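You operate a simulated robot arm through the tools that you are given. There is no shell and no other tool. Be economical: measure what you need, move in short steps, check, and stop when the job is done.

You are at the controls of a simulated robot arm. One attempt, no reset.

JOB
Put the white beaker from the side table of the cart on the pick-up mat and the blue beaker on the mixing mat. Push the bottom drawer shut. Close the glass drawer. Push the juice drawer shut. Fetch the ice cube from the round table top and set it on the shelf over the serving counter. Put the menu stand from the square table top on the top shelf of the cart. Take the jar from the planter wall top and put it on the serving flap top. Fetch the purple tumbler and stand it on the draining board. The order is free. Set down upright: beaker, menu stand, jar, purple tumbler.

It is judged by the outcome, as a careful person would: the job done as asked, and still so three seconds after it is handed in. It fails if anything else is knocked over, pushed out of place, dropped, spilled or broken.

ROBOT AND FRAMES
A 6-joint arm with a two-finger gripper on a trunk, on a base that drives. Base frame: it is fixed to the floor where the robot stands at the start and does not move with it; the origin is under the middle of the robot, x ahead of it, y to its left, z up; the surface under the hand at the start is at about z = 95. Readings come in cm, rad, newtons and seconds.
Its first joint turns from -2.897 to 2.897 rad. Places, roughly: beaker [75, 25, 100]; bottom drawer [100, 70, 30]; draining board [490, 330, 80]; glass drawer [60, 130, 120]; ice cube (3x3x3 cm) [-150, 210, 50]; jar (7x7x9 cm) [-170, 350, 50]; juice drawer [100, 150, 70]; menu stand [-175, 325, 50]; mixing mat [450, -70, 80]; pick-up mat (18x30 cm) [300, -70, 80]; purple tumbler (7x7x11 cm) [490, 340, 120]; serving flap top [10, 60, 100]; shelf over the serving counter (58x16 cm) [28, 288, 142]; top shelf of the cart [50, 120, 140]. Payload 1.71 kg.
The TCP is the grasp point between the finger pads, 2 cm short of the fingertips. In the tool frame z runs along the fingers and y along their closing line. The gripper opens to 9.6 cm. The gripper's body begins 11.3 cm behind the TCP.
Orientation is told as [roll, pitch, yaw] about the base's x, y, z axes, in that order, counted from this pose: with the fingers straight down and closing along the base's y, the tool's x points along the base's -x, its y along +y and its z along -z.

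CONTROLS
- The arm moves only by the tool arm_command. Its argument "series" is a list of rows, each a list of 2 entries, a list of its own where there are three numbers: the shift along the tool's x, y, z in units of 150 mm (1.0 is 150 mm), then the turn, a rotation vector about the tool's x, y, z in units of 180 degrees (1.0 is 180 degrees). In form: [[[tx, ty, tz], [rx, ry, rz]], ...]. A call has 1 to 12 rows; each row is the pose to reach, as a shift and turn from the pose commanded when the call began, along the tool's axes at that moment. "claw" is the gripper command, from -1 (shut) to 1 (fully open), values between in proportion, set as the call begins (left out, the last holds). A call with a number of a shift or a turn outside -1 to 1 is refused whole. A row lasts 0.2 s, in which the tool goes at most 5 cm and 0.15 rad; a call with a longer step from one row to the next is refused whole, and so is a gripper value outside its range. A pose out of reach is approached as far as the arm can. The call stops where the force on the tool passes 40 N (or 10 N more than at its start, if that is more) or the arm is blocked; 0.2 s more then pass. The fingers move at their own pace (about 4.5 cm/s each) and stop on an object; they squeeze with about 33 N. The grip force told is the motor's: it shows also when the fingers shut on nothing. Time passes only in rows, and 0.2 s behind the last, so rows that repeat a pose let the fingers close. It gives the time, the measured TCP pose, the force on the tool (base axes), the opening and the grip force at its end, in the units of the frame above (readings bear some noise), with the torque about the TCP (base axes, N m) and any sound that the robot's microphone picked up.
- Cameras (640 x 400 px; columns grow to the right, rows downward): "scene" is now at [5.93, 23.55, 170.38]; the picture's right is [0.41, -0.91, -0.01], its down [-0.53, -0.23, -0.82] and it looks along [0.75, 0.34, -0.58] (base axes); focal length 214 px, centre (320, 200). "wrist" rides on the gripper at [6.6, 1.4, -14.5] in the tool frame; the picture's right is [-0.21, 0.98, 0.00], its down [-0.88, -0.18, -0.45] and it looks along [-0.44, -0.09, 0.90] (tool axes); focal length 275 px, centre (320, 200). There is no depth. A picture from a camera that has moved, and an enlarged one, comes with that camera's place and axes in the base frame and with its lens. The place of the scene camera against the robot may be out by one fixed shift of up to 2.5 cm in any direction.
- get_image(camera): a new picture of that camera. The clock stands still meanwhile.
- slide_trunk(by): slides the trunk up (or, below 0, down) by that many cm; the arm and the scene camera ride with it, the base frame stays. It gives what a move gives, with no picture.
- roll_base(legs): drives the robot by 1 to 6 legs, each [ahead, turn to the left] in cm and rad, along the robot's own axes; the way and the turn of a leg run together, so that a leg with both is an arc; at most 150 cm and 3.142 rad a leg. The arm and the cameras ride along, it lands a little off, and it stops where it bumps. It gives what a move gives.
- aim_head(pan, tilt): turns the head with the scene camera to pan (to the left, within 2.496 rad either way) and tilt (down, from -0.506 to 1.204), counted from straight ahead of the robot. It gives what a move gives.
- enlarge(camera, box): a new picture of the part [left, top, right, bottom] of that camera's present view, enlarged. The clock stands still meanwhile.
- close_job(): hands the job in; it is judged then, once.

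Work in short steps. Places have to be worked out from the pictures, the camera data and where the tool is seen: move nearer, look again, correct. Check each grasp and each placing, and mend what went wrong. You have 217 turns and 210 pictures in all, those below and enlarged ones among them. Open the gripper and draw the arm clear of the work before you hand the job in, unless the task says otherwise; then end with one line.

The tools are called by a JSON object that holds its "api" and its "payload". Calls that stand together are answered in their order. arm_command: Moves the arm, as the interface text tells. Its arguments: {"type":"object","properties":{"series":{"type":"array"},"claw":{"type":"number"}},"required":["series"]} The other tools are called the same way: slide_trunk (by) slides the trunk up or down; roll_base (legs) drives the base; aim_head (pan, tilt) turns the head that bears the scene camera; get_image (camera) takes a picture; enlarge (camera, box) takes an enlarged picture of a part of a camera's view; close_job () hands the job in.

At the start:

```text
time_s: 0.0
tcp_pos: [38.86, 24.2, 174.88]
tcp_rot: [0.001, 0.002, 0.0]
contact_force: [0.4, 0.3, 0.5]
moment: [0.01, -0.01, 0.02]
grip_width: 9.6
gripper_force: 0.0
trunk travel left (down, up): [-28.8, 10.2]
robot x, y, heading: [0.03, 0.47, 0.001]
head pan, tilt: [0.14, 0.613]
```

scene: 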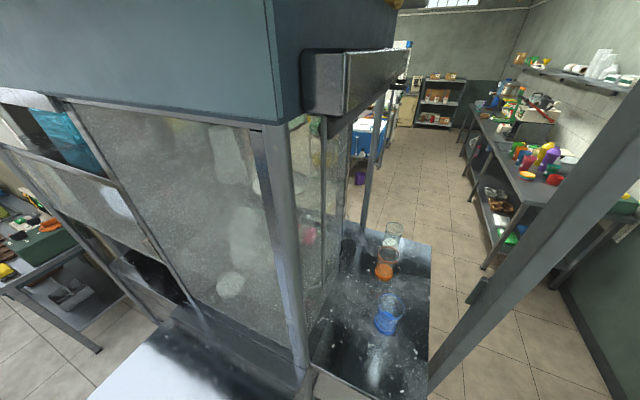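
wrist: 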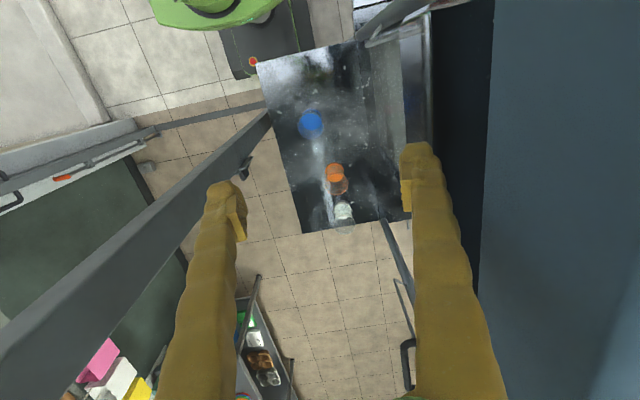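

The side table carries three beakers (blue, orange, white) ahead of me. I look around to understand the surroundings.

{"api": "aim_head", "payload": {"pan": 1.2, "tilt": 0.4}}

{"api": "get_image", "payload": {"camera": "scene"}}

{"api": "aim_head", "payload": {"pan": 2.3, "tilt": 0.4}}

{"api": "get_image", "payload": {"camera": "scene"}}

{"api": "aim_head", "payload": {"pan": -0.6, "tilt": 0.4}}

{"api": "get_image", "payload": {"camera": "scene"}}

```text
time_s: 1.3
tcp_pos: [37.46, 24.11, 175.16]
tcp_rot: [0.0, -0.008, 0.0]
contact_force: [1.6, 0.4, -0.7]
moment: [0.02, 0.24, -0.01]
grip_width: 9.6
gripper_force: 0.1
trunk travel left (down, up): [-28.8, 10.2]
robot x, y, heading: [-0.16, 0.06, -0.005]
head pan, tilt: [1.201, 0.4]
```

```text
207 pictures are left
camera scene: at [1.77, 28.46, 172.33], right [0.93, -0.37, -0.02], down [-0.16, -0.36, -0.92], along [0.33, 0.86, -0.39], focal length 214 px, centre (320, 200)
```

scene: 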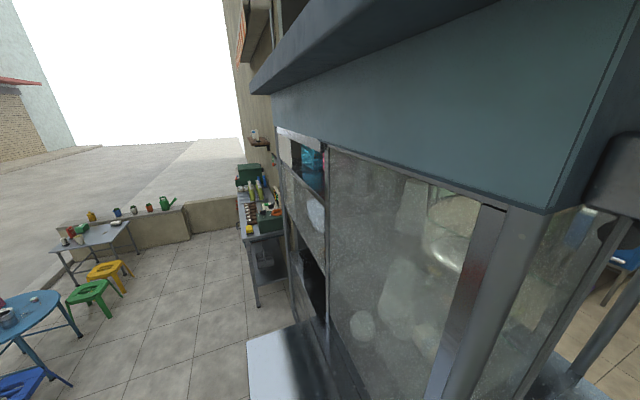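

```text
time_s: 2.6
tcp_pos: [36.3, 24.02, 175.48]
tcp_rot: [0.002, -0.014, 0.001]
contact_force: [-0.7, -0.1, -1.0]
moment: [0.05, -0.02, -0.04]
grip_width: 9.6
gripper_force: 0.1
trunk travel left (down, up): [-28.8, 10.2]
robot x, y, heading: [-0.09, 0.14, -0.002]
head pan, tilt: [2.3, 0.4]
```

```text
206 pictures are left
camera scene: at [-8.29, 26.74, 172.43], right [0.75, 0.67, -0.01], down [0.24, -0.29, -0.93], along [-0.62, 0.69, -0.38], focal length 214 px, centre (320, 200)
```

scene: 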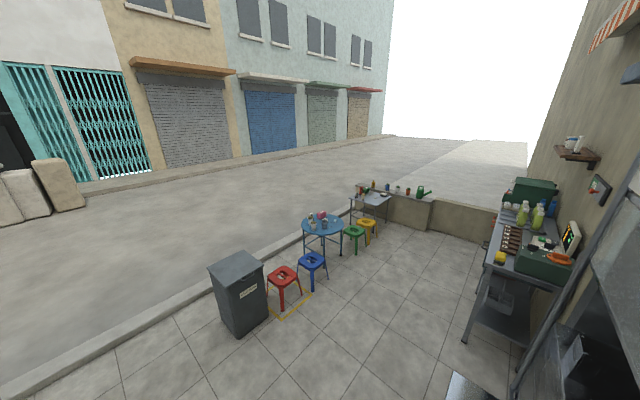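

```text
time_s: 5.2
tcp_pos: [36.32, 24.21, 175.36]
tcp_rot: [0.002, -0.013, 0.002]
contact_force: [-0.8, -0.4, -0.7]
moment: [-0.03, 0.0, 0.04]
grip_width: 9.61
gripper_force: 0.1
trunk travel left (down, up): [-28.8, 10.2]
robot x, y, heading: [-0.07, 0.4, 0.001]
head pan, tilt: [-0.6, 0.4]
```

```text
205 pictures are left
camera scene: at [5.51, 14.73, 172.2], right [-0.56, -0.83, 0.01], down [-0.34, 0.22, -0.92], along [0.75, -0.52, -0.4], focal length 214 px, centre (320, 200)
```

scene: 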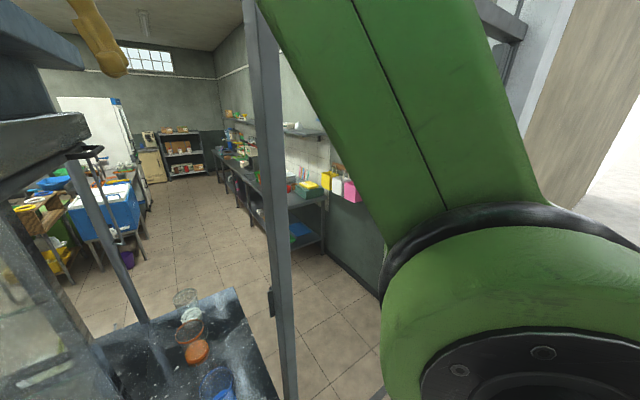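

{"api": "aim_head", "payload": {"pan": -1.5, "tilt": 0.4}}

{"api": "get_image", "payload": {"camera": "scene"}}

{"api": "aim_head", "payload": {"pan": -0.1, "tilt": 0.95}}

{"api": "get_image", "payload": {"camera": "scene"}}

{"api": "aim_head", "payload": {"pan": 0.9, "tilt": 1.0}}

{"api": "get_image", "payload": {"camera": "scene"}}

```text
time_s: 6.4
tcp_pos: [36.44, 23.99, 175.4]
tcp_rot: [0.002, -0.015, 0.001]
contact_force: [-0.1, -0.5, -0.1]
moment: [0.03, -0.01, -0.01]
grip_width: 9.61
gripper_force: 0.1
trunk travel left (down, up): [-28.8, 10.2]
robot x, y, heading: [0.24, -0.05, 0.002]
head pan, tilt: [-1.499, 0.4]
```

```text
204 pictures are left
camera scene: at [-0.15, 10.79, 173.45], right [-0.98, -0.21, 0.02], down [-0.07, 0.27, -0.96], along [0.2, -0.94, -0.27], focal length 214 px, centre (320, 200)
```

scene: 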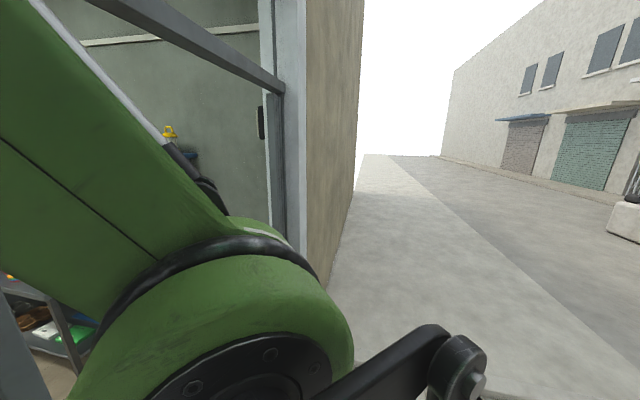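

```text
time_s: 7.9
tcp_pos: [36.48, 24.17, 175.42]
tcp_rot: [0.002, -0.014, 0.0]
contact_force: [-0.4, -0.1, -0.6]
moment: [0.0, 0.02, 0.01]
grip_width: 9.61
gripper_force: 0.0
trunk travel left (down, up): [-28.8, 10.2]
robot x, y, heading: [0.09, -0.5, 0.001]
head pan, tilt: [-0.099, 0.949]
```

```text
203 pictures are left
camera scene: at [-0.05, 10.82, 173.3], right [-0.98, -0.22, 0.02], down [-0.08, 0.28, -0.96], along [0.21, -0.93, -0.29], focal length 214 px, centre (320, 200)
```

scene: 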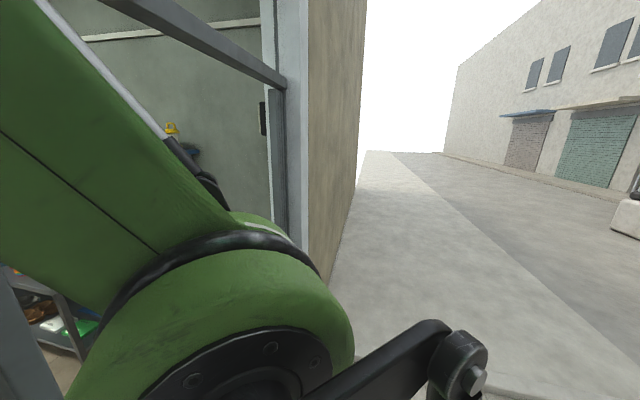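

```text
time_s: 9.2
tcp_pos: [36.39, 24.26, 175.37]
tcp_rot: [0.001, -0.014, 0.0]
contact_force: [-0.1, -0.4, 0.4]
moment: [-0.05, 0.01, -0.04]
grip_width: 9.61
gripper_force: 0.0
trunk travel left (down, up): [-28.8, 10.2]
robot x, y, heading: [0.02, 0.11, -0.004]
head pan, tilt: [0.901, 1.0]
```

```text
202 pictures are left
camera scene: at [-0.04, 10.82, 173.33], right [-0.98, -0.22, 0.02], down [-0.08, 0.28, -0.96], along [0.21, -0.94, -0.29], focal length 214 px, centre (320, 200)
```

scene: 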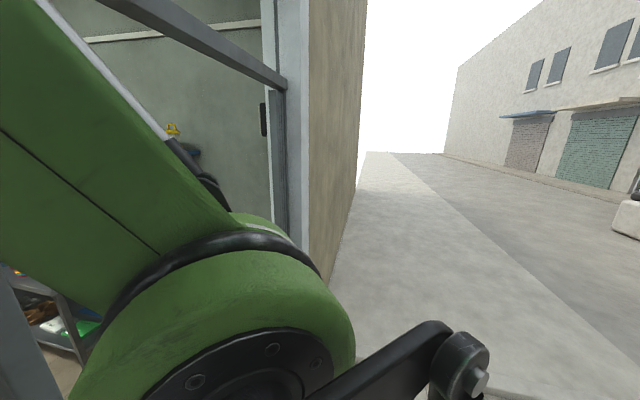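

The head seems jammed against the arm; I turn it back.

{"api": "aim_head", "payload": {"pan": -0.6, "tilt": 0.4}}

{"api": "get_image", "payload": {"camera": "scene"}}

```text
time_s: 10.8
tcp_pos: [36.45, 24.15, 175.33]
tcp_rot: [0.003, -0.013, 0.002]
contact_force: [0.3, -0.6, -0.1]
moment: [0.02, 0.02, 0.0]
grip_width: 9.58
gripper_force: 0.1
trunk travel left (down, up): [-28.8, 10.2]
robot x, y, heading: [-0.05, -0.56, 0.002]
head pan, tilt: [-0.6, 0.4]
```

```text
201 pictures are left
camera scene: at [0.0, 10.83, 173.35], right [-0.97, -0.22, 0.02], down [-0.08, 0.27, -0.96], along [0.21, -0.93, -0.29], focal length 214 px, centre (320, 200)
```

scene: 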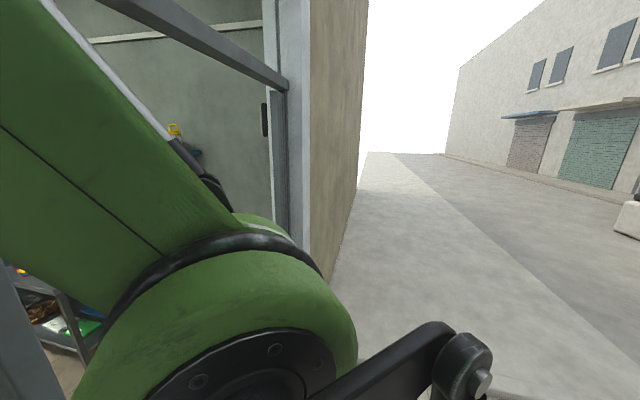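

{"api": "aim_head", "payload": {"pan": 1.5, "tilt": 0.2}}

{"api": "get_image", "payload": {"camera": "wrist"}}

{"api": "get_image", "payload": {"camera": "scene"}}

```text
time_s: 12.8
tcp_pos: [36.4, 24.1, 175.4]
tcp_rot: [0.003, -0.012, -0.002]
contact_force: [-0.7, 0.4, 0.0]
moment: [-0.01, -0.01, 0.01]
grip_width: 9.6
gripper_force: 0.0
trunk travel left (down, up): [-28.8, 10.2]
robot x, y, heading: [0.36, -0.49, 0.004]
head pan, tilt: [1.499, 0.201]
```

```text
200 pictures are left
camera wrist: at [29.64, 25.45, 189.88], right [0.21, 0.98, 0.0], down [0.87, -0.18, 0.46], along [0.45, -0.09, -0.89], focal length 275 px, centre (320, 200)
```

wrist: 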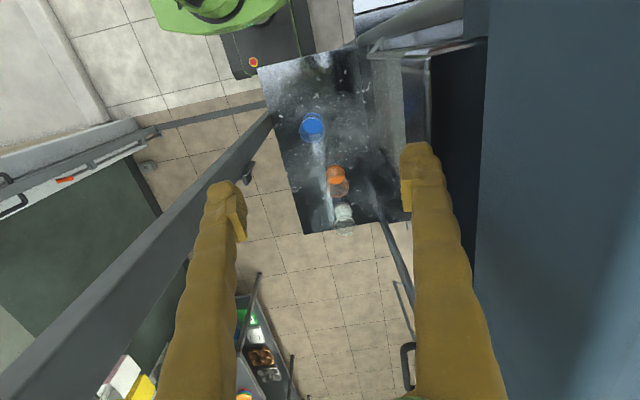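

```text
199 pictures are left
camera scene: at [-1.44, 29.23, 174.16], right [1.0, -0.07, -0.02], down [-0.03, -0.2, -0.98], along [0.07, 0.98, -0.2], focal length 214 px, centre (320, 200)
```

scene: 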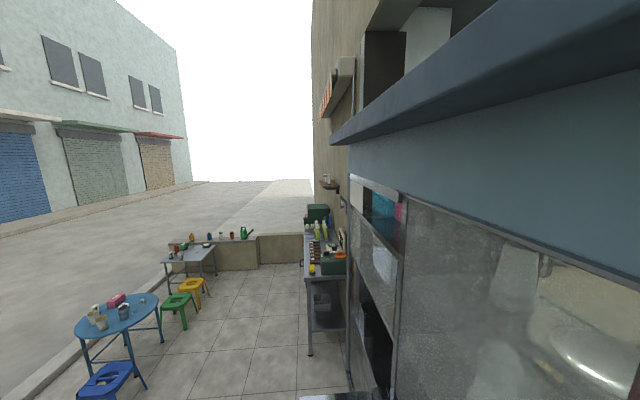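

The head is free again (I will avoid far-right pans). I'll begin with the street-side tasks: back away from the cart, turn left, and drive along it.

{"api": "roll_base", "payload": {"legs": [[-70, 0], [0, 1.571]]}}

{"api": "aim_head", "payload": {"pan": -0.3, "tilt": 0.5}}

{"api": "get_image", "payload": {"camera": "scene"}}

{"api": "aim_head", "payload": {"pan": 0.9, "tilt": 0.5}}

{"api": "get_image", "payload": {"camera": "scene"}}

```text
time_s: 23.7
tcp_pos: [-93.74, 36.13, 175.43]
tcp_rot: [0.002, -0.015, 1.565]
contact_force: [0.6, -0.7, -0.4]
moment: [-0.01, -0.01, 0.0]
grip_width: 9.61
gripper_force: 0.0
trunk travel left (down, up): [-28.8, 10.2]
robot x, y, heading: [-69.44, -0.43, 1.562]
head pan, tilt: [1.499, 0.201]
```

```text
time_s: 25.5
tcp_pos: [-93.79, 33.1, 176.02]
tcp_rot: [0.001, -0.031, 1.567]
contact_force: [0.2, -0.9, 0.2]
moment: [0.08, 0.02, 0.0]
grip_width: 9.6
gripper_force: 0.1
trunk travel left (down, up): [-28.8, 10.2]
robot x, y, heading: [-69.55, -0.24, 1.561]
head pan, tilt: [-0.3, 0.499]
```

```text
198 pictures are left
camera scene: at [-96.97, 5.64, 172.32], right [0.88, 0.48, -0.01], down [0.18, -0.34, -0.92], along [-0.44, 0.81, -0.39], focal length 214 px, centre (320, 200)
```

scene: 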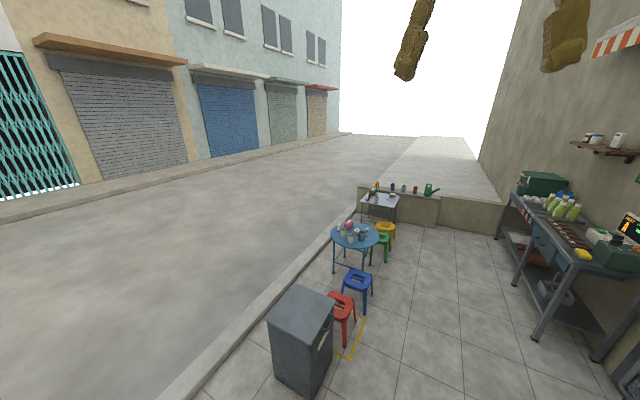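

```text
time_s: 26.9
tcp_pos: [-93.66, 33.65, 175.89]
tcp_rot: [0.001, -0.028, 1.564]
contact_force: [0.0, -0.2, 0.7]
moment: [0.03, -0.01, 0.0]
grip_width: 9.58
gripper_force: 0.1
trunk travel left (down, up): [-28.8, 10.2]
robot x, y, heading: [-69.53, -0.68, 1.562]
head pan, tilt: [0.901, 0.499]
```

```text
197 pictures are left
camera scene: at [-99.61, 3.97, 171.31], right [0.63, 0.78, -0.01], down [0.37, -0.31, -0.87], along [-0.68, 0.54, -0.49], focal length 214 px, centre (320, 200)
```

scene: 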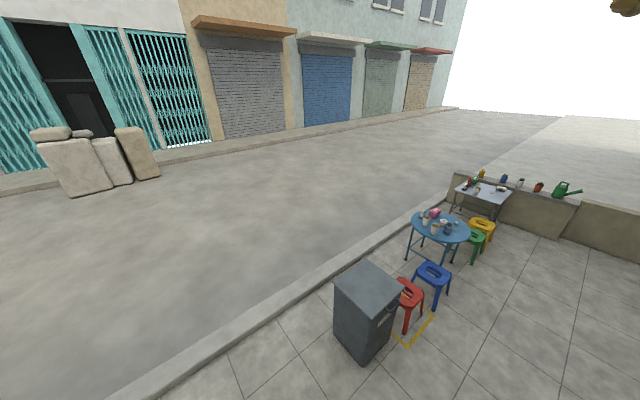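

The head seems to bump the arm. I'll lower the arm and move it to the right/centre, away from the head mast.

{"api": "arm_command", "payload": {"series": [[[0, -0.2, 0.2], [0, 0, 0]], [[0, -0.4, 0.4], [0, 0, 0]], [[0, -0.6, 0.6], [0, 0, 0]], [[0, -0.8, 0.8], [0, 0, 0]], [[0, -1, 1], [0, 0, 0]]], "claw": 0}}

{"api": "arm_command", "payload": {"series": [[[0, -0.2, 0.2], [0, 0, 0]], [[0, -0.4, 0.4], [0, 0, 0]], [[0, -0.6, 0.6], [0, 0, 0]], [[0, -0.8, 0.8], [0, 0, 0]], [[0, -1, 1], [0, 0, 0]]]}}

{"api": "aim_head", "payload": {"pan": -0.1, "tilt": 0.5}}

{"api": "get_image", "payload": {"camera": "scene"}}

```text
time_s: 28.1
tcp_pos: [-78.82, 33.63, 160.61]
tcp_rot: [0.003, -0.028, 1.564]
contact_force: [0.4, 1.7, -0.6]
moment: [0.01, -0.01, -0.02]
grip_width: 4.82
gripper_force: 0.0
trunk travel left (down, up): [-28.8, 10.2]
robot x, y, heading: [-69.68, -0.5, 1.564]
head pan, tilt: [0.901, 0.499]
```

```text
time_s: 29.3
tcp_pos: [-63.7, 34.2, 146.05]
tcp_rot: [0.003, -0.028, 1.564]
contact_force: [-0.1, -0.2, 0.8]
moment: [0.0, 0.02, 0.0]
grip_width: 4.77
gripper_force: 0.0
trunk travel left (down, up): [-28.8, 10.2]
robot x, y, heading: [-69.49, -0.49, 1.563]
head pan, tilt: [0.901, 0.499]
```

```text
time_s: 30.6
tcp_pos: [-63.94, 34.2, 146.1]
tcp_rot: [0.001, -0.028, 1.563]
contact_force: [0.1, -0.3, -0.1]
moment: [0.02, -0.01, -0.04]
grip_width: 4.79
gripper_force: 0.0
trunk travel left (down, up): [-28.8, 10.2]
robot x, y, heading: [-69.65, -0.41, 1.559]
head pan, tilt: [-0.099, 0.499]
```

```text
196 pictures are left
camera scene: at [-91.56, 7.29, 171.26], right [0.99, -0.11, 0.0], down [-0.05, -0.49, -0.87], along [0.09, 0.87, -0.49], focal length 214 px, centre (320, 200)
```

scene: 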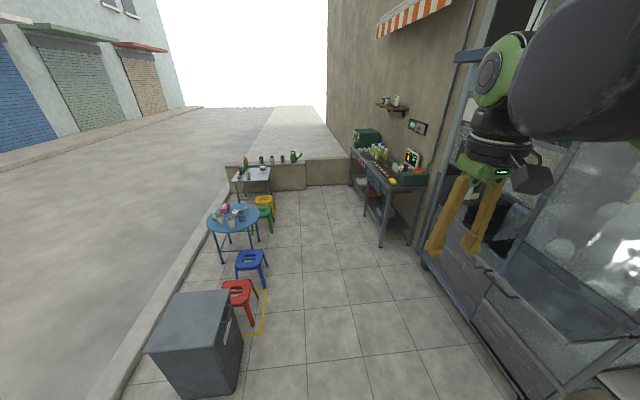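

Head clear now; the corridor between stools and counter is about 110 cm wide. I drive up beside the round table and turn to face it.

{"api": "roll_base", "payload": {"legs": [[150, 0], [55, 0], [0, 1.571]]}}

{"api": "aim_head", "payload": {"pan": -0.1, "tilt": 0.8}}

{"api": "get_image", "payload": {"camera": "scene"}}

{"api": "get_image", "payload": {"camera": "wrist"}}

```text
time_s: 50.6
tcp_pos: [-105.92, 210.85, 146.18]
tcp_rot: [0.0, -0.03, -3.112]
contact_force: [1.6, -0.1, -0.9]
moment: [-0.01, 0.18, 0.01]
grip_width: 4.81
gripper_force: 0.0
trunk travel left (down, up): [-28.8, 10.2]
robot x, y, heading: [-71.44, 206.54, -3.107]
head pan, tilt: [-0.099, 0.499]
```

```text
time_s: 51.4
tcp_pos: [-107.27, 210.87, 145.91]
tcp_rot: [0.001, -0.023, -3.111]
contact_force: [-3.7, -0.6, -0.8]
moment: [-0.04, -0.47, -0.01]
grip_width: 4.82
gripper_force: 0.1
trunk travel left (down, up): [-28.8, 10.2]
robot x, y, heading: [-71.31, 206.86, -3.115]
head pan, tilt: [-0.099, 0.799]
```

```text
195 pictures are left
camera scene: at [-81.12, 184.88, 168.63], right [0.07, 1.0, 0.0], down [0.73, -0.05, -0.68], along [-0.68, 0.05, -0.73], focal length 214 px, centre (320, 200)
```

scene: 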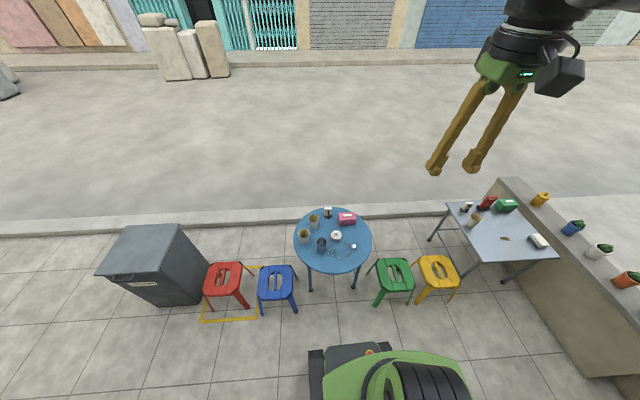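

```text
194 pictures are left
camera wrist: at [-100.2, 209.63, 160.29], right [-0.18, -0.98, 0.01], down [-0.87, 0.16, 0.46], along [-0.46, 0.08, -0.89], focal length 275 px, centre (320, 200)
```

wrist: 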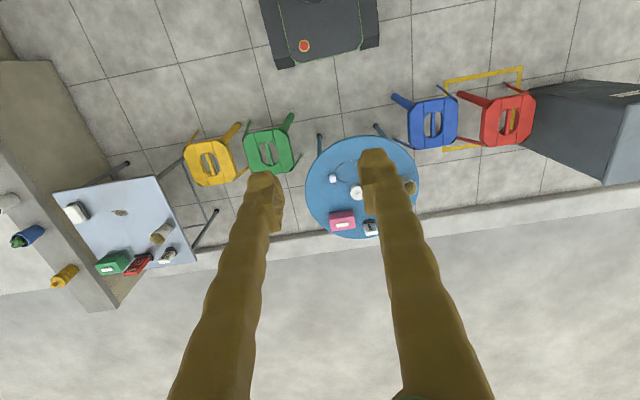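

{"api": "enlarge", "payload": {"camera": "scene", "box": [280, 195, 390, 280]}}

{"api": "enlarge", "payload": {"camera": "wrist", "box": [290, 120, 430, 250]}}

{"api": "enlarge", "payload": {"camera": "scene", "box": [430, 170, 640, 300]}}

```text
4.71 times, centred on (335, 238) of scene
camera zoom: at [-81.12, 184.88, 168.63], right [0.07, 1.0, 0.0], down [0.73, -0.05, -0.68], along [-0.68, 0.05, -0.73], focal length 1009 px, centre (249, 24)
```

zoom: 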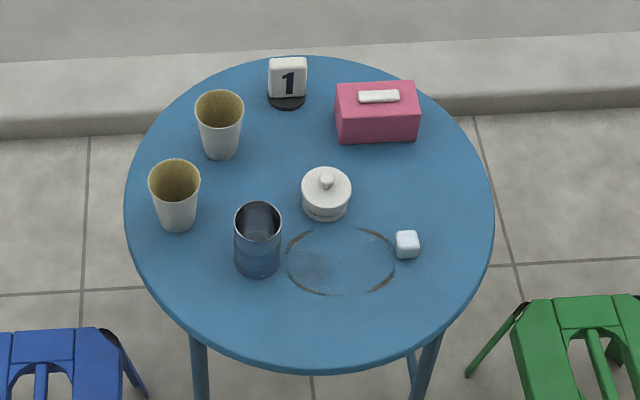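

```text
3.08 times, centred on (360, 185) of wrist
camera zoom: at [-100.2, 209.63, 160.29], right [-0.18, -0.98, 0.01], down [-0.87, 0.16, 0.46], along [-0.46, 0.08, -0.89], focal length 847 px, centre (197, 246)
```

zoom: 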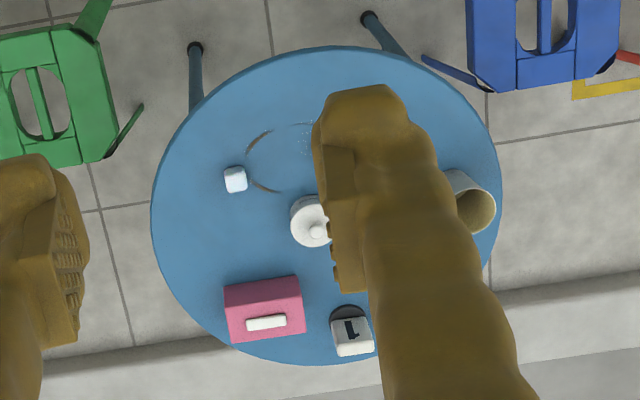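

```text
3.05 times, centred on (535, 235) of scene
camera zoom: at [-81.12, 184.88, 168.63], right [0.07, 1.0, 0.0], down [0.73, -0.05, -0.68], along [-0.68, 0.05, -0.73], focal length 654 px, centre (-335, 93)
```

zoom: 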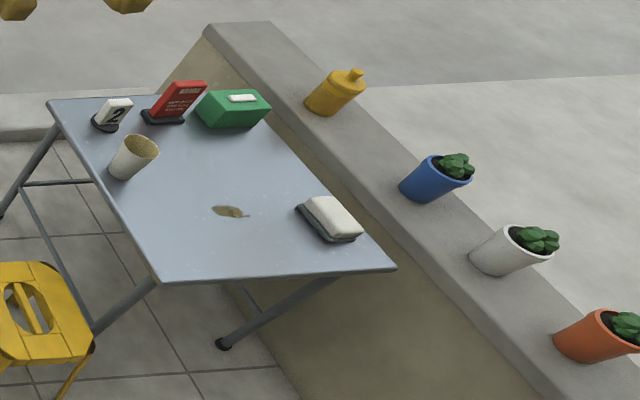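

The ice cube sits near (-149, 212). I lower the trunk and bring the tool forward over it.

{"api": "slide_trunk", "payload": {"by": -28}}

{"api": "arm_command", "payload": {"series": [[[-0.33, 0, 0], [0, 0, 0]], [[-0.66, 0, 0], [0, 0, 0]], [[-1, 0, 0], [0, 0, 0]]]}}

{"api": "arm_command", "payload": {"series": [[[-0.33, 0, 0.1], [0, 0, 0]], [[-0.6, 0, 0.2], [0, 0, 0]], [[-0.8, 0, 0.4], [0, 0, 0]], [[-1, 0, 0.6], [0, 0, 0]], [[-1, 0, 0.9], [0, 0, 0]]]}}

{"api": "get_image", "payload": {"camera": "wrist"}}

```text
time_s: 54.2
tcp_pos: [-103.06, 211.02, 118.8]
tcp_rot: [0.002, -0.05, -3.114]
contact_force: [0.0, 0.0, 0.4]
moment: [0.0, -0.02, -0.01]
grip_width: 4.8
gripper_force: 0.1
trunk travel left (down, up): [-0.8, 38.2]
robot x, y, heading: [-71.5, 206.51, -3.109]
head pan, tilt: [-0.099, 0.799]
```

```text
refused: row 3 steps farther than a row can; nothing moved
```

```text
refused: row 1 steps farther than a row can; nothing moved
```

```text
190 pictures are left
camera wrist: at [-95.65, 209.77, 133.03], right [-0.18, -0.98, 0.01], down [-0.86, 0.16, 0.49], along [-0.48, 0.08, -0.87], focal length 275 px, centre (320, 200)
```

wrist: 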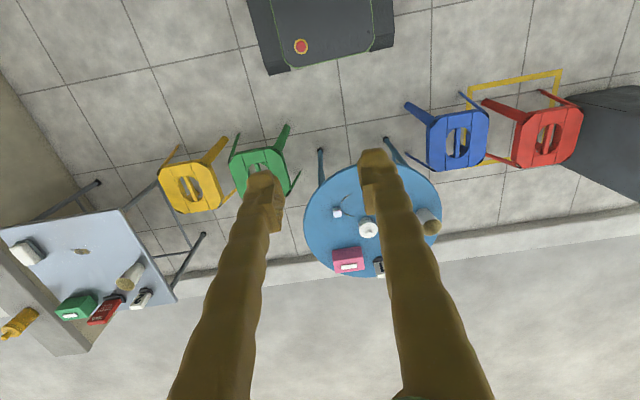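

Steps slightly too long; I shorten them.

{"api": "arm_command", "payload": {"series": [[[-0.32, 0, 0], [0, 0, 0]], [[-0.64, 0, 0], [0, 0, 0]], [[-0.96, 0, 0], [0, 0, 0]]], "claw": 0.2}}

{"api": "arm_command", "payload": {"series": [[[-0.3, 0, 0.1], [0, 0, 0]], [[-0.55, 0, 0.3], [0, 0, 0]], [[-0.75, 0, 0.55], [0, 0, 0]], [[-0.95, 0, 0.8], [0, 0, 0]], [[-1, 0, 1], [0, 0, 0]]]}}

{"api": "get_image", "payload": {"camera": "wrist"}}

{"api": "get_image", "payload": {"camera": "scene"}}

```text
time_s: 55.0
tcp_pos: [-118.81, 210.68, 118.98]
tcp_rot: [0.002, -0.039, -3.111]
contact_force: [0.9, -0.2, -0.3]
moment: [0.0, 0.05, -0.02]
grip_width: 5.74
gripper_force: 0.0
trunk travel left (down, up): [-0.8, 38.2]
robot x, y, heading: [-71.09, 206.53, -3.108]
head pan, tilt: [-0.099, 0.799]
```

```text
time_s: 56.2
tcp_pos: [-134.25, 210.11, 104.6]
tcp_rot: [0.002, -0.038, -3.112]
contact_force: [0.8, 0.2, -0.1]
moment: [-0.02, 0.04, 0.01]
grip_width: 5.76
gripper_force: 0.1
trunk travel left (down, up): [-0.8, 38.2]
robot x, y, heading: [-71.25, 206.25, -3.11]
head pan, tilt: [-0.099, 0.799]
```

```text
189 pictures are left
camera wrist: at [-126.92, 208.96, 118.84], right [-0.18, -0.98, 0.01], down [-0.86, 0.16, 0.48], along [-0.47, 0.08, -0.88], focal length 275 px, centre (320, 200)
```

wrist: 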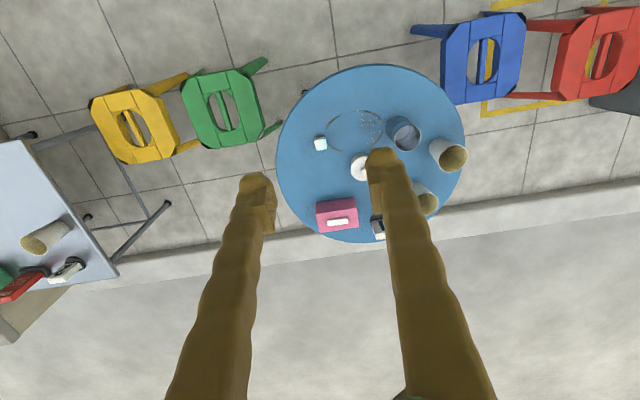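

```text
188 pictures are left
camera scene: at [-79.65, 184.96, 140.69], right [0.07, 1.0, 0.0], down [0.73, -0.05, -0.69], along [-0.68, 0.05, -0.73], focal length 214 px, centre (320, 200)
```

scene: 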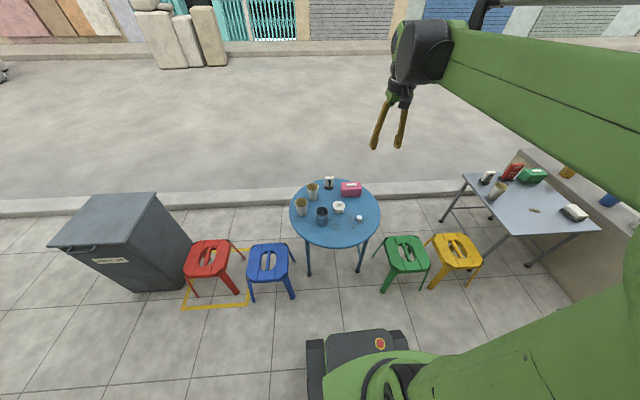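

Cube computed at about (-147.7, 212.3), table surface near z 48.5. I approach to ~10 cm above it.

{"api": "arm_command", "payload": {"series": [[[-0.25, -0.06, 0.2], [0, 0, 0]], [[-0.5, -0.12, 0.4], [0, 0, 0]], [[-0.75, -0.175, 0.6], [0, 0, 0]], [[-0.75, -0.175, 0.9], [0, 0, 0]]]}}

{"api": "arm_command", "payload": {"series": [[[0, 0, 0.3], [0, 0, 0]], [[0, 0, 0.6], [0, 0, 0]], [[0, 0, 0.9], [0, 0, 0]]]}}

{"api": "arm_command", "payload": {"series": [[[0, 0, 0.3], [0, 0, 0]], [[0, 0, 0.6], [0, 0, 0]], [[0, 0, 0.9], [0, 0, 0]]]}}

{"api": "get_image", "payload": {"camera": "wrist"}}

```text
time_s: 57.2
tcp_pos: [-146.22, 212.41, 91.49]
tcp_rot: [0.003, -0.038, -3.113]
contact_force: [-0.1, 0.6, 0.1]
moment: [0.02, 0.01, 0.0]
grip_width: 5.76
gripper_force: 0.0
trunk travel left (down, up): [-0.8, 38.2]
robot x, y, heading: [-71.18, 206.38, -3.11]
head pan, tilt: [-0.099, 0.799]
```

```text
time_s: 58.0
tcp_pos: [-146.63, 212.29, 78.04]
tcp_rot: [0.0, -0.041, -3.112]
contact_force: [0.8, 0.9, 1.6]
moment: [0.02, 0.03, -0.01]
grip_width: 5.75
gripper_force: 0.0
trunk travel left (down, up): [-0.8, 38.2]
robot x, y, heading: [-71.15, 206.69, -3.114]
head pan, tilt: [-0.099, 0.799]
```

```text
time_s: 58.8
tcp_pos: [-147.37, 212.34, 64.47]
tcp_rot: [0.002, -0.04, -3.112]
contact_force: [0.5, 0.0, 0.4]
moment: [0.01, 0.07, 0.01]
grip_width: 5.76
gripper_force: 0.1
trunk travel left (down, up): [-0.8, 38.2]
robot x, y, heading: [-71.14, 206.57, -3.112]
head pan, tilt: [-0.099, 0.799]
```

```text
187 pictures are left
camera wrist: at [-140.19, 211.19, 78.81], right [-0.18, -0.98, 0.01], down [-0.86, 0.16, 0.48], along [-0.47, 0.08, -0.88], focal length 275 px, centre (320, 200)
```

wrist: 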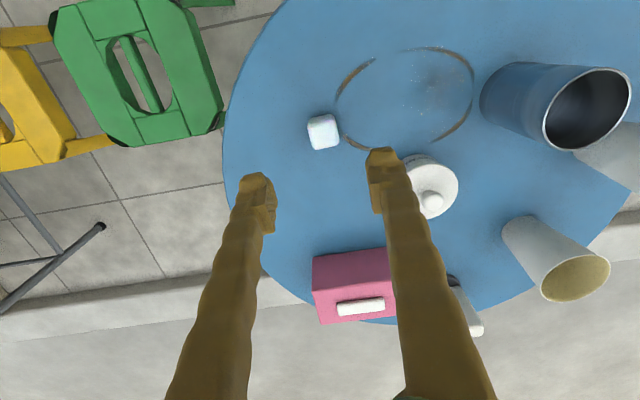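

Cube centred under the gripper; I descend and close.

{"api": "arm_command", "payload": {"series": [[[0, 0, 0.3], [0, 0, 0]], [[0, 0.01, 0.6], [0, 0, 0]], [[0, 0.02, 0.8], [0, 0, 0]], [[0, 0.02, 0.91], [0, 0, 0]]]}}

{"api": "arm_command", "payload": {"series": [[[0, 0, 0], [0, 0, 0]], [[0, 0, 0], [0, 0, 0]], [[0, 0, 0], [0, 0, 0]]], "claw": -1}}

{"api": "arm_command", "payload": {"series": [[[0, 0, -0.3], [0, 0, 0]], [[0, 0, -0.6], [0, 0, 0]]]}}

{"api": "get_image", "payload": {"camera": "wrist"}}

```text
time_s: 59.8
tcp_pos: [-147.68, 211.88, 50.79]
tcp_rot: [0.001, -0.04, -3.111]
contact_force: [-0.1, 0.5, 0.9]
moment: [0.03, 0.03, 0.01]
grip_width: 5.76
gripper_force: 0.1
trunk travel left (down, up): [-0.8, 38.2]
robot x, y, heading: [-71.64, 206.09, -3.111]
head pan, tilt: [-0.099, 0.799]
```

```text
time_s: 60.6
tcp_pos: [-147.69, 211.93, 50.76]
tcp_rot: [0.002, -0.038, -3.111]
contact_force: [0.5, 0.4, -0.6]
moment: [0.01, -0.01, 0.02]
grip_width: 2.83
gripper_force: 30.9
trunk travel left (down, up): [-0.8, 38.2]
robot x, y, heading: [-71.17, 206.53, -3.112]
head pan, tilt: [-0.099, 0.799]
```

```text
time_s: 61.2
tcp_pos: [-147.5, 211.83, 59.84]
tcp_rot: [0.002, -0.038, -3.112]
contact_force: [-0.2, 1.1, -1.1]
moment: [-0.05, -0.07, -0.02]
grip_width: 2.81
gripper_force: 32.6
trunk travel left (down, up): [-0.8, 38.2]
robot x, y, heading: [-71.09, 206.55, -3.11]
head pan, tilt: [-0.099, 0.799]
```

```text
186 pictures are left
camera wrist: at [-140.31, 210.58, 74.17], right [-0.18, -0.98, 0.01], down [-0.86, 0.16, 0.48], along [-0.47, 0.08, -0.88], focal length 275 px, centre (320, 200)
```

wrist: 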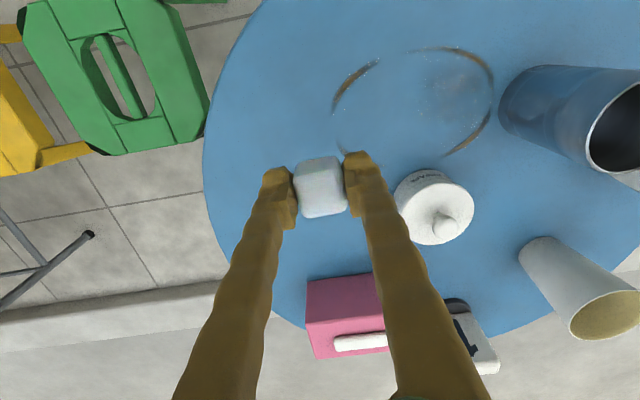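

Ice cube gripped. I lift, retract the arm toward the body and raise the trunk.

{"api": "arm_command", "payload": {"series": [[[0, 0, -0.3], [0, 0, 0]], [[0, 0, -0.6], [0, 0, 0]], [[0, 0, -0.9], [0, 0, 0]]]}}

{"api": "arm_command", "payload": {"series": [[[0.1, 0, -0.3], [0, 0, 0]], [[0.3, 0, -0.55], [0, 0, 0]], [[0.5, 0, -0.8], [0, 0, 0]], [[0.75, 0, -1], [0, 0, 0]], [[1, 0, -1], [0, 0, 0]]]}}

{"api": "arm_command", "payload": {"series": [[[0.3, 0, 0], [0, 0, 0]], [[0.6, 0, -0.1], [0, 0, 0]], [[0.8, 0, -0.3], [0, 0, 0]], [[1, 0, -0.5], [0, 0, 0]]]}}

{"api": "slide_trunk", "payload": {"by": 30}}

{"api": "roll_base", "payload": {"legs": [[0, -1.602], [82, 0]]}}

{"api": "aim_head", "payload": {"pan": -0.9, "tilt": 0.4}}

{"api": "get_image", "payload": {"camera": "scene"}}

```text
time_s: 62.0
tcp_pos: [-146.89, 211.73, 73.46]
tcp_rot: [0.002, -0.037, -3.113]
contact_force: [-0.4, -0.1, 0.2]
moment: [0.01, -0.1, 0.01]
grip_width: 2.82
gripper_force: 32.5
trunk travel left (down, up): [-0.8, 38.2]
robot x, y, heading: [-71.46, 206.54, -3.112]
head pan, tilt: [-0.099, 0.799]
```

```text
time_s: 63.2
tcp_pos: [-131.19, 212.23, 87.91]
tcp_rot: [0.001, -0.038, -3.112]
contact_force: [-0.4, -0.1, -0.8]
moment: [0.02, -0.1, 0.0]
grip_width: 2.8
gripper_force: 32.7
trunk travel left (down, up): [-0.8, 38.2]
robot x, y, heading: [-71.47, 206.37, -3.112]
head pan, tilt: [-0.099, 0.799]
```

```text
time_s: 64.2
tcp_pos: [-115.86, 212.92, 94.81]
tcp_rot: [0.002, -0.04, -3.113]
contact_force: [0.8, -0.6, 0.6]
moment: [-0.01, 0.09, -0.01]
grip_width: 2.8
gripper_force: 33.2
trunk travel left (down, up): [-0.8, 38.2]
robot x, y, heading: [-71.34, 206.72, -3.109]
head pan, tilt: [-0.099, 0.799]
```

```text
time_s: 67.2
tcp_pos: [-116.03, 212.91, 124.65]
tcp_rot: [0.001, -0.038, -3.112]
contact_force: [-0.2, -0.5, -0.5]
moment: [-0.05, -0.02, 0.02]
grip_width: 2.81
gripper_force: 32.5
trunk travel left (down, up): [-30.8, 8.2]
robot x, y, heading: [-71.46, 206.62, -3.108]
head pan, tilt: [-0.099, 0.799]
```

```text
time_s: 79.0
tcp_pos: [-64.16, 332.69, 124.64]
tcp_rot: [0.001, -0.039, 1.576]
contact_force: [-0.6, -0.3, -0.1]
moment: [-0.01, -0.01, 0.0]
grip_width: 2.85
gripper_force: 32.7
trunk travel left (down, up): [-30.8, 8.2]
robot x, y, heading: [-71.55, 288.03, 1.575]
head pan, tilt: [-0.099, 0.799]
```

```text
time_s: 80.1
tcp_pos: [-64.16, 332.44, 124.87]
tcp_rot: [0.001, -0.044, 1.576]
contact_force: [0.3, 2.3, 0.2]
moment: [-0.3, 0.03, 0.0]
grip_width: 2.79
gripper_force: 32.9
trunk travel left (down, up): [-30.8, 8.2]
robot x, y, heading: [-71.76, 288.18, 1.577]
head pan, tilt: [-0.901, 0.4]
```

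```text
185 pictures are left
camera scene: at [-87.33, 293.29, 174.19], right [0.63, -0.78, 0.02], down [-0.3, -0.26, -0.92], along [0.72, 0.57, -0.4], focal length 214 px, centre (320, 200)
```

scene: 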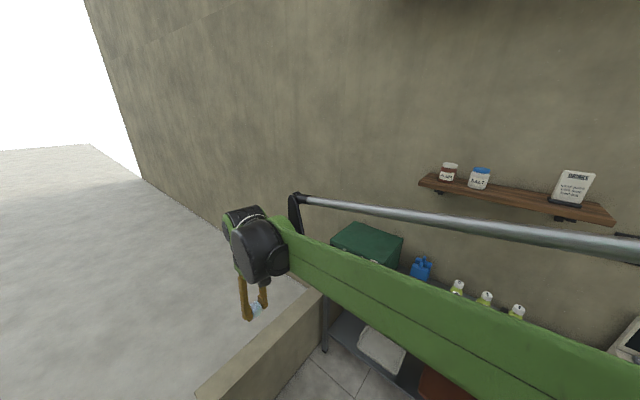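

Shelf visible, with jars at its left and a sign near its right end; the middle is free. I turn to face the wall and look.

{"api": "roll_base", "payload": {"legs": [[0, -1.575]]}}

{"api": "slide_trunk", "payload": {"by": 8}}

{"api": "arm_command", "payload": {"series": [[[0, 0, -0.32], [0, 0, 0]], [[0, 0, -0.64], [0, 0, 0]], [[0, 0, -0.96], [0, 0, 0]]]}}

{"api": "arm_command", "payload": {"series": [[[0, 0, -0.32], [0, 0, 0]], [[0, 0, -0.64], [0, 0, 0]], [[0, 0, -0.96], [0, 0, 0]]]}}

{"api": "aim_head", "payload": {"pan": 0.0, "tilt": 0.35}}

{"api": "get_image", "payload": {"camera": "scene"}}

{"api": "get_image", "payload": {"camera": "wrist"}}

```text
time_s: 86.5
tcp_pos: [-29.22, 279.24, 125.32]
tcp_rot: [0.003, -0.055, -0.025]
contact_force: [0.2, 0.2, 0.3]
moment: [0.02, 0.01, 0.01]
grip_width: 2.8
gripper_force: 33.0
trunk travel left (down, up): [-30.8, 8.2]
robot x, y, heading: [-71.73, 288.4, -0.03]
head pan, tilt: [-0.901, 0.4]
```

```text
time_s: 87.7
tcp_pos: [-30.92, 279.28, 133.67]
tcp_rot: [0.0, -0.066, -0.024]
contact_force: [-0.3, 0.4, 0.2]
moment: [0.06, -0.08, 0.0]
grip_width: 2.79
gripper_force: 33.3
trunk travel left (down, up): [-38.8, 0.2]
robot x, y, heading: [-71.89, 288.02, -0.025]
head pan, tilt: [-0.901, 0.4]
```

```text
time_s: 88.5
tcp_pos: [-33.93, 279.3, 148.55]
tcp_rot: [0.001, -0.08, -0.025]
contact_force: [0.6, 0.5, -0.2]
moment: [-0.04, 0.09, 0.01]
grip_width: 2.82
gripper_force: 32.9
trunk travel left (down, up): [-38.8, 0.2]
robot x, y, heading: [-71.85, 288.11, -0.025]
head pan, tilt: [-0.901, 0.4]
```

```text
time_s: 89.3
tcp_pos: [-32.11, 279.08, 162.41]
tcp_rot: [-0.001, -0.062, -0.026]
contact_force: [-1.2, -0.1, 0.4]
moment: [0.03, -0.16, -0.01]
grip_width: 2.82
gripper_force: 33.2
trunk travel left (down, up): [-38.8, 0.2]
robot x, y, heading: [-71.7, 288.24, -0.028]
head pan, tilt: [-0.901, 0.4]
```

```text
time_s: 90.5
tcp_pos: [-35.43, 279.3, 163.07]
tcp_rot: [0.002, -0.082, -0.026]
contact_force: [-0.3, 0.4, -0.1]
moment: [-0.05, 0.06, -0.01]
grip_width: 2.79
gripper_force: 33.4
trunk travel left (down, up): [-38.8, 0.2]
robot x, y, heading: [-71.98, 288.26, -0.027]
head pan, tilt: [0.0, 0.351]
```

```text
184 pictures are left
camera scene: at [-67.63, 308.18, 182.76], right [-0.03, -1.0, 0.0], down [-0.34, 0.01, -0.94], along [0.94, -0.02, -0.34], focal length 214 px, centre (320, 200)
```

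scene: 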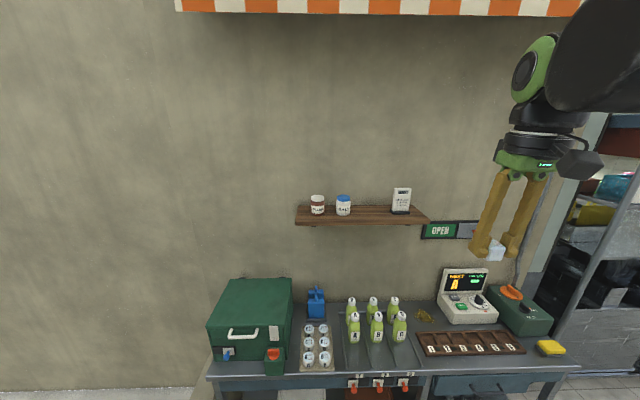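

```text
183 pictures are left
camera wrist: at [-42.92, 280.78, 176.99], right [0.23, 0.97, 0.02], down [0.83, -0.21, 0.51], along [0.5, -0.1, -0.86], focal length 275 px, centre (320, 200)
```

wrist: 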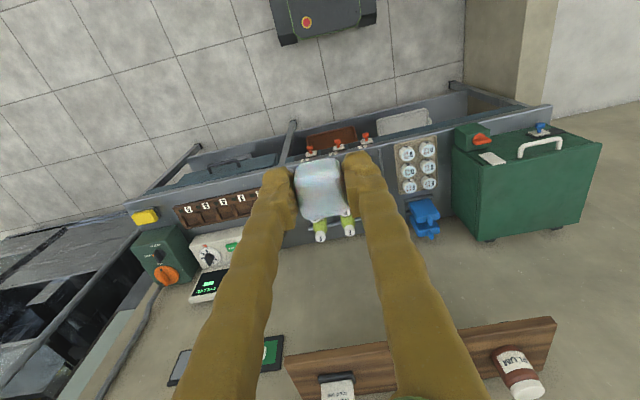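

Shelf free spot near (27, 281). Robot front is ~30 cm from the counter; I drive 20 cm closer, then extend the arm over the shelf.

{"api": "roll_base", "payload": {"legs": [[19, 0]]}}

{"api": "arm_command", "payload": {"series": [[[-0.32, 0, 0], [0, 0, 0]], [[-0.64, 0, 0], [0, 0, 0]], [[-0.96, 0, 0], [0, 0, 0]]]}}

{"api": "get_image", "payload": {"camera": "wrist"}}

{"api": "get_image", "payload": {"camera": "scene"}}

```text
time_s: 92.4
tcp_pos: [-17.79, 278.65, 163.38]
tcp_rot: [0.001, -0.089, -0.027]
contact_force: [-4.4, 0.1, 0.8]
moment: [-0.05, -0.49, 0.0]
grip_width: 2.8
gripper_force: 33.5
trunk travel left (down, up): [-38.8, 0.2]
robot x, y, heading: [-53.05, 288.09, -0.028]
head pan, tilt: [0.0, 0.351]
```

```text
time_s: 93.2
tcp_pos: [-1.41, 278.23, 163.8]
tcp_rot: [0.002, -0.078, -0.026]
contact_force: [0.3, 0.4, -0.5]
moment: [-0.02, 0.06, 0.03]
grip_width: 2.81
gripper_force: 33.2
trunk travel left (down, up): [-38.8, 0.2]
robot x, y, heading: [-53.27, 287.74, -0.026]
head pan, tilt: [0.0, 0.351]
```

```text
182 pictures are left
camera wrist: at [-8.91, 279.77, 177.9], right [0.23, 0.97, 0.02], down [0.83, -0.21, 0.51], along [0.5, -0.1, -0.86], focal length 275 px, centre (320, 200)
```

wrist: 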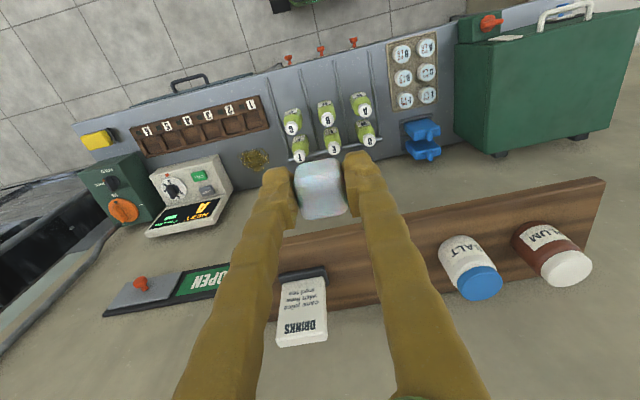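

```text
181 pictures are left
camera scene: at [-49.15, 307.66, 182.79], right [-0.03, -1.0, 0.0], down [-0.34, 0.01, -0.94], along [0.94, -0.02, -0.34], focal length 214 px, centre (320, 200)
```

scene: 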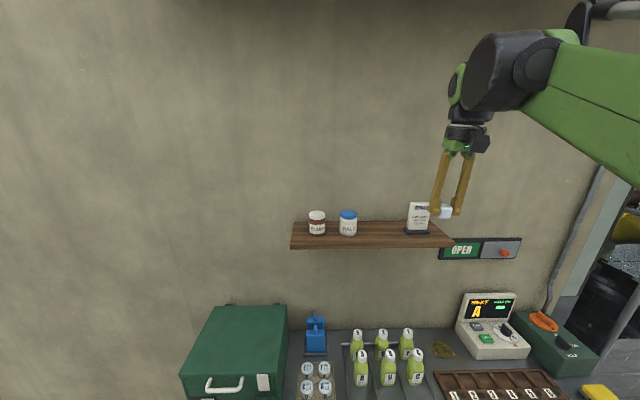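

Target on the shelf: (27, 281.5). I move forward and sideways, staying at height.

{"api": "arm_command", "payload": {"series": [[[-0.32, 0.09, 0], [0, 0, 0]], [[-0.62, 0.18, 0], [0, 0, 0]], [[-0.92, 0.27, 0], [0, 0, 0]]]}}

{"api": "arm_command", "payload": {"series": [[[-0.3, 0, 0.0], [0, 0, 0]], [[-0.6, 0, 0.0], [0, 0, 0]], [[-0.85, 0, 0.1], [0, 0, 0]], [[-0.9, 0, 0.4], [0, 0, 0]], [[-0.92, 0, 0.7], [0, 0, 0]]]}}

{"api": "get_image", "payload": {"camera": "wrist"}}

{"api": "get_image", "payload": {"camera": "scene"}}

```text
time_s: 94.0
tcp_pos: [16.15, 281.84, 163.6]
tcp_rot: [0.003, -0.057, -0.026]
contact_force: [-0.2, -0.2, -0.4]
moment: [0.0, 0.02, -0.03]
grip_width: 2.83
gripper_force: 33.0
trunk travel left (down, up): [-38.8, 0.2]
robot x, y, heading: [-52.65, 287.57, -0.021]
head pan, tilt: [0.0, 0.351]
```

```text
time_s: 95.4
tcp_pos: [31.02, 281.76, 153.43]
tcp_rot: [0.001, -0.055, -0.028]
contact_force: [-1.9, 0.8, 0.3]
moment: [-0.02, -0.22, -0.01]
grip_width: 2.8
gripper_force: 32.3
trunk travel left (down, up): [-38.8, 0.2]
robot x, y, heading: [-53.4, 287.81, -0.028]
head pan, tilt: [0.0, 0.351]
stopped in row 5: the arm was blocked; the commanded pose is now the measured one
```

```text
180 pictures are left
camera wrist: at [23.65, 283.16, 167.67], right [0.23, 0.97, 0.01], down [0.85, -0.21, 0.49], along [0.48, -0.1, -0.87], focal length 275 px, centre (320, 200)
```

wrist: 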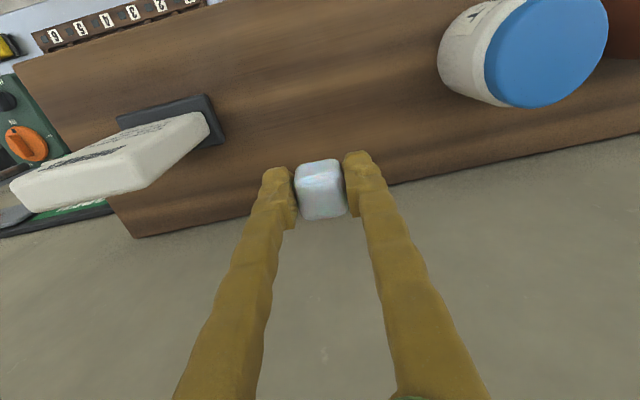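

```text
179 pictures are left
camera scene: at [-44.92, 307.54, 182.58], right [-0.03, -1.0, 0.0], down [-0.36, 0.01, -0.93], along [0.93, -0.02, -0.36], focal length 214 px, centre (320, 200)
```

scene: 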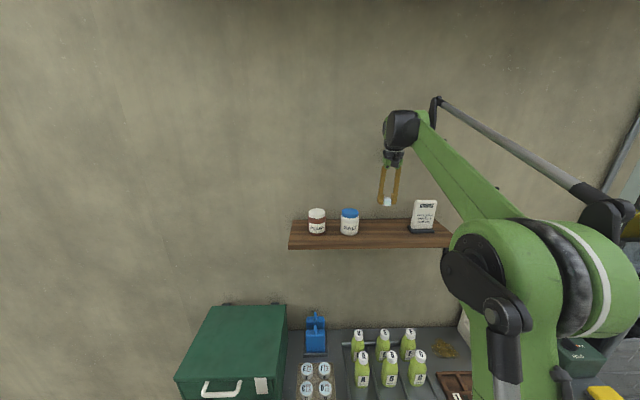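

The wrist touched the wall side; I back off 5 cm, then lower gently.

{"api": "arm_command", "payload": {"series": [[[0.2, 0, 0], [0, 0, 0]], [[0.33, 0, 0], [0, 0, 0]]]}}

{"api": "arm_command", "payload": {"series": [[[0, 0, 0.2], [0, 0, 0]], [[0, 0, 0.35], [0, 0, 0]]]}}

{"api": "get_image", "payload": {"camera": "wrist"}}

{"api": "enlarge", "payload": {"camera": "scene", "box": [280, 130, 460, 260]}}

```text
time_s: 96.0
tcp_pos: [26.17, 281.84, 153.04]
tcp_rot: [0.0, -0.051, -0.024]
contact_force: [-0.3, 1.2, 0.2]
moment: [-0.05, -0.12, -0.02]
grip_width: 2.84
gripper_force: 32.8
trunk travel left (down, up): [-38.8, 0.2]
robot x, y, heading: [-53.04, 287.71, -0.024]
head pan, tilt: [0.0, 0.351]
```

```text
time_s: 96.6
tcp_pos: [24.33, 281.87, 148.75]
tcp_rot: [0.002, -0.065, -0.026]
contact_force: [0.6, 0.6, 0.0]
moment: [0.01, 0.0, -0.02]
grip_width: 2.81
gripper_force: 33.1
trunk travel left (down, up): [-38.8, 0.2]
robot x, y, heading: [-52.91, 288.02, -0.025]
head pan, tilt: [0.0, 0.351]
```

```text
178 pictures are left
camera wrist: at [16.93, 283.41, 162.94], right [0.23, 0.97, 0.01], down [0.84, -0.21, 0.5], along [0.49, -0.1, -0.87], focal length 275 px, centre (320, 200)
```

wrist: 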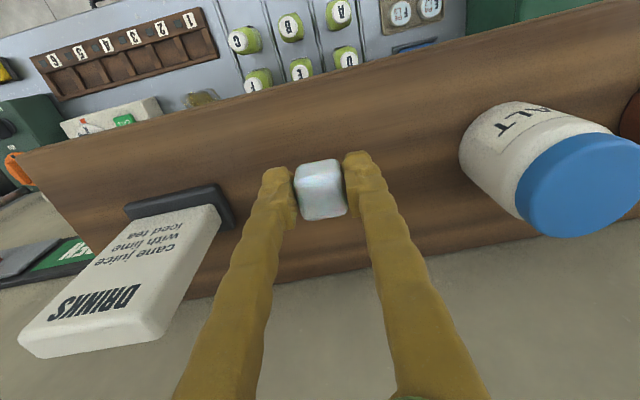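

```text
3.08 times, centred on (370, 195) of scene
camera zoom: at [-48.92, 307.65, 182.78], right [-0.03, -1.0, 0.0], down [-0.34, 0.01, -0.94], along [0.94, -0.02, -0.34], focal length 660 px, centre (166, 215)
```

zoom: 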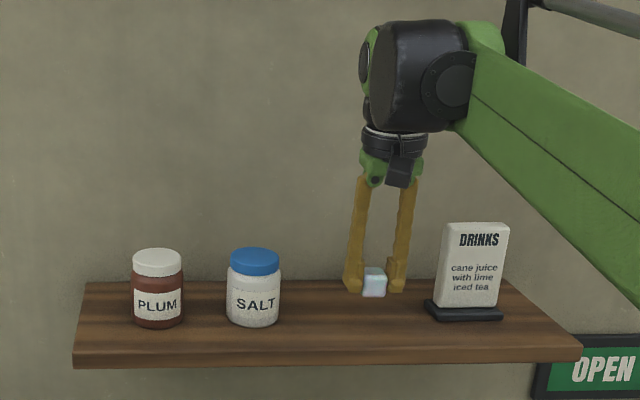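

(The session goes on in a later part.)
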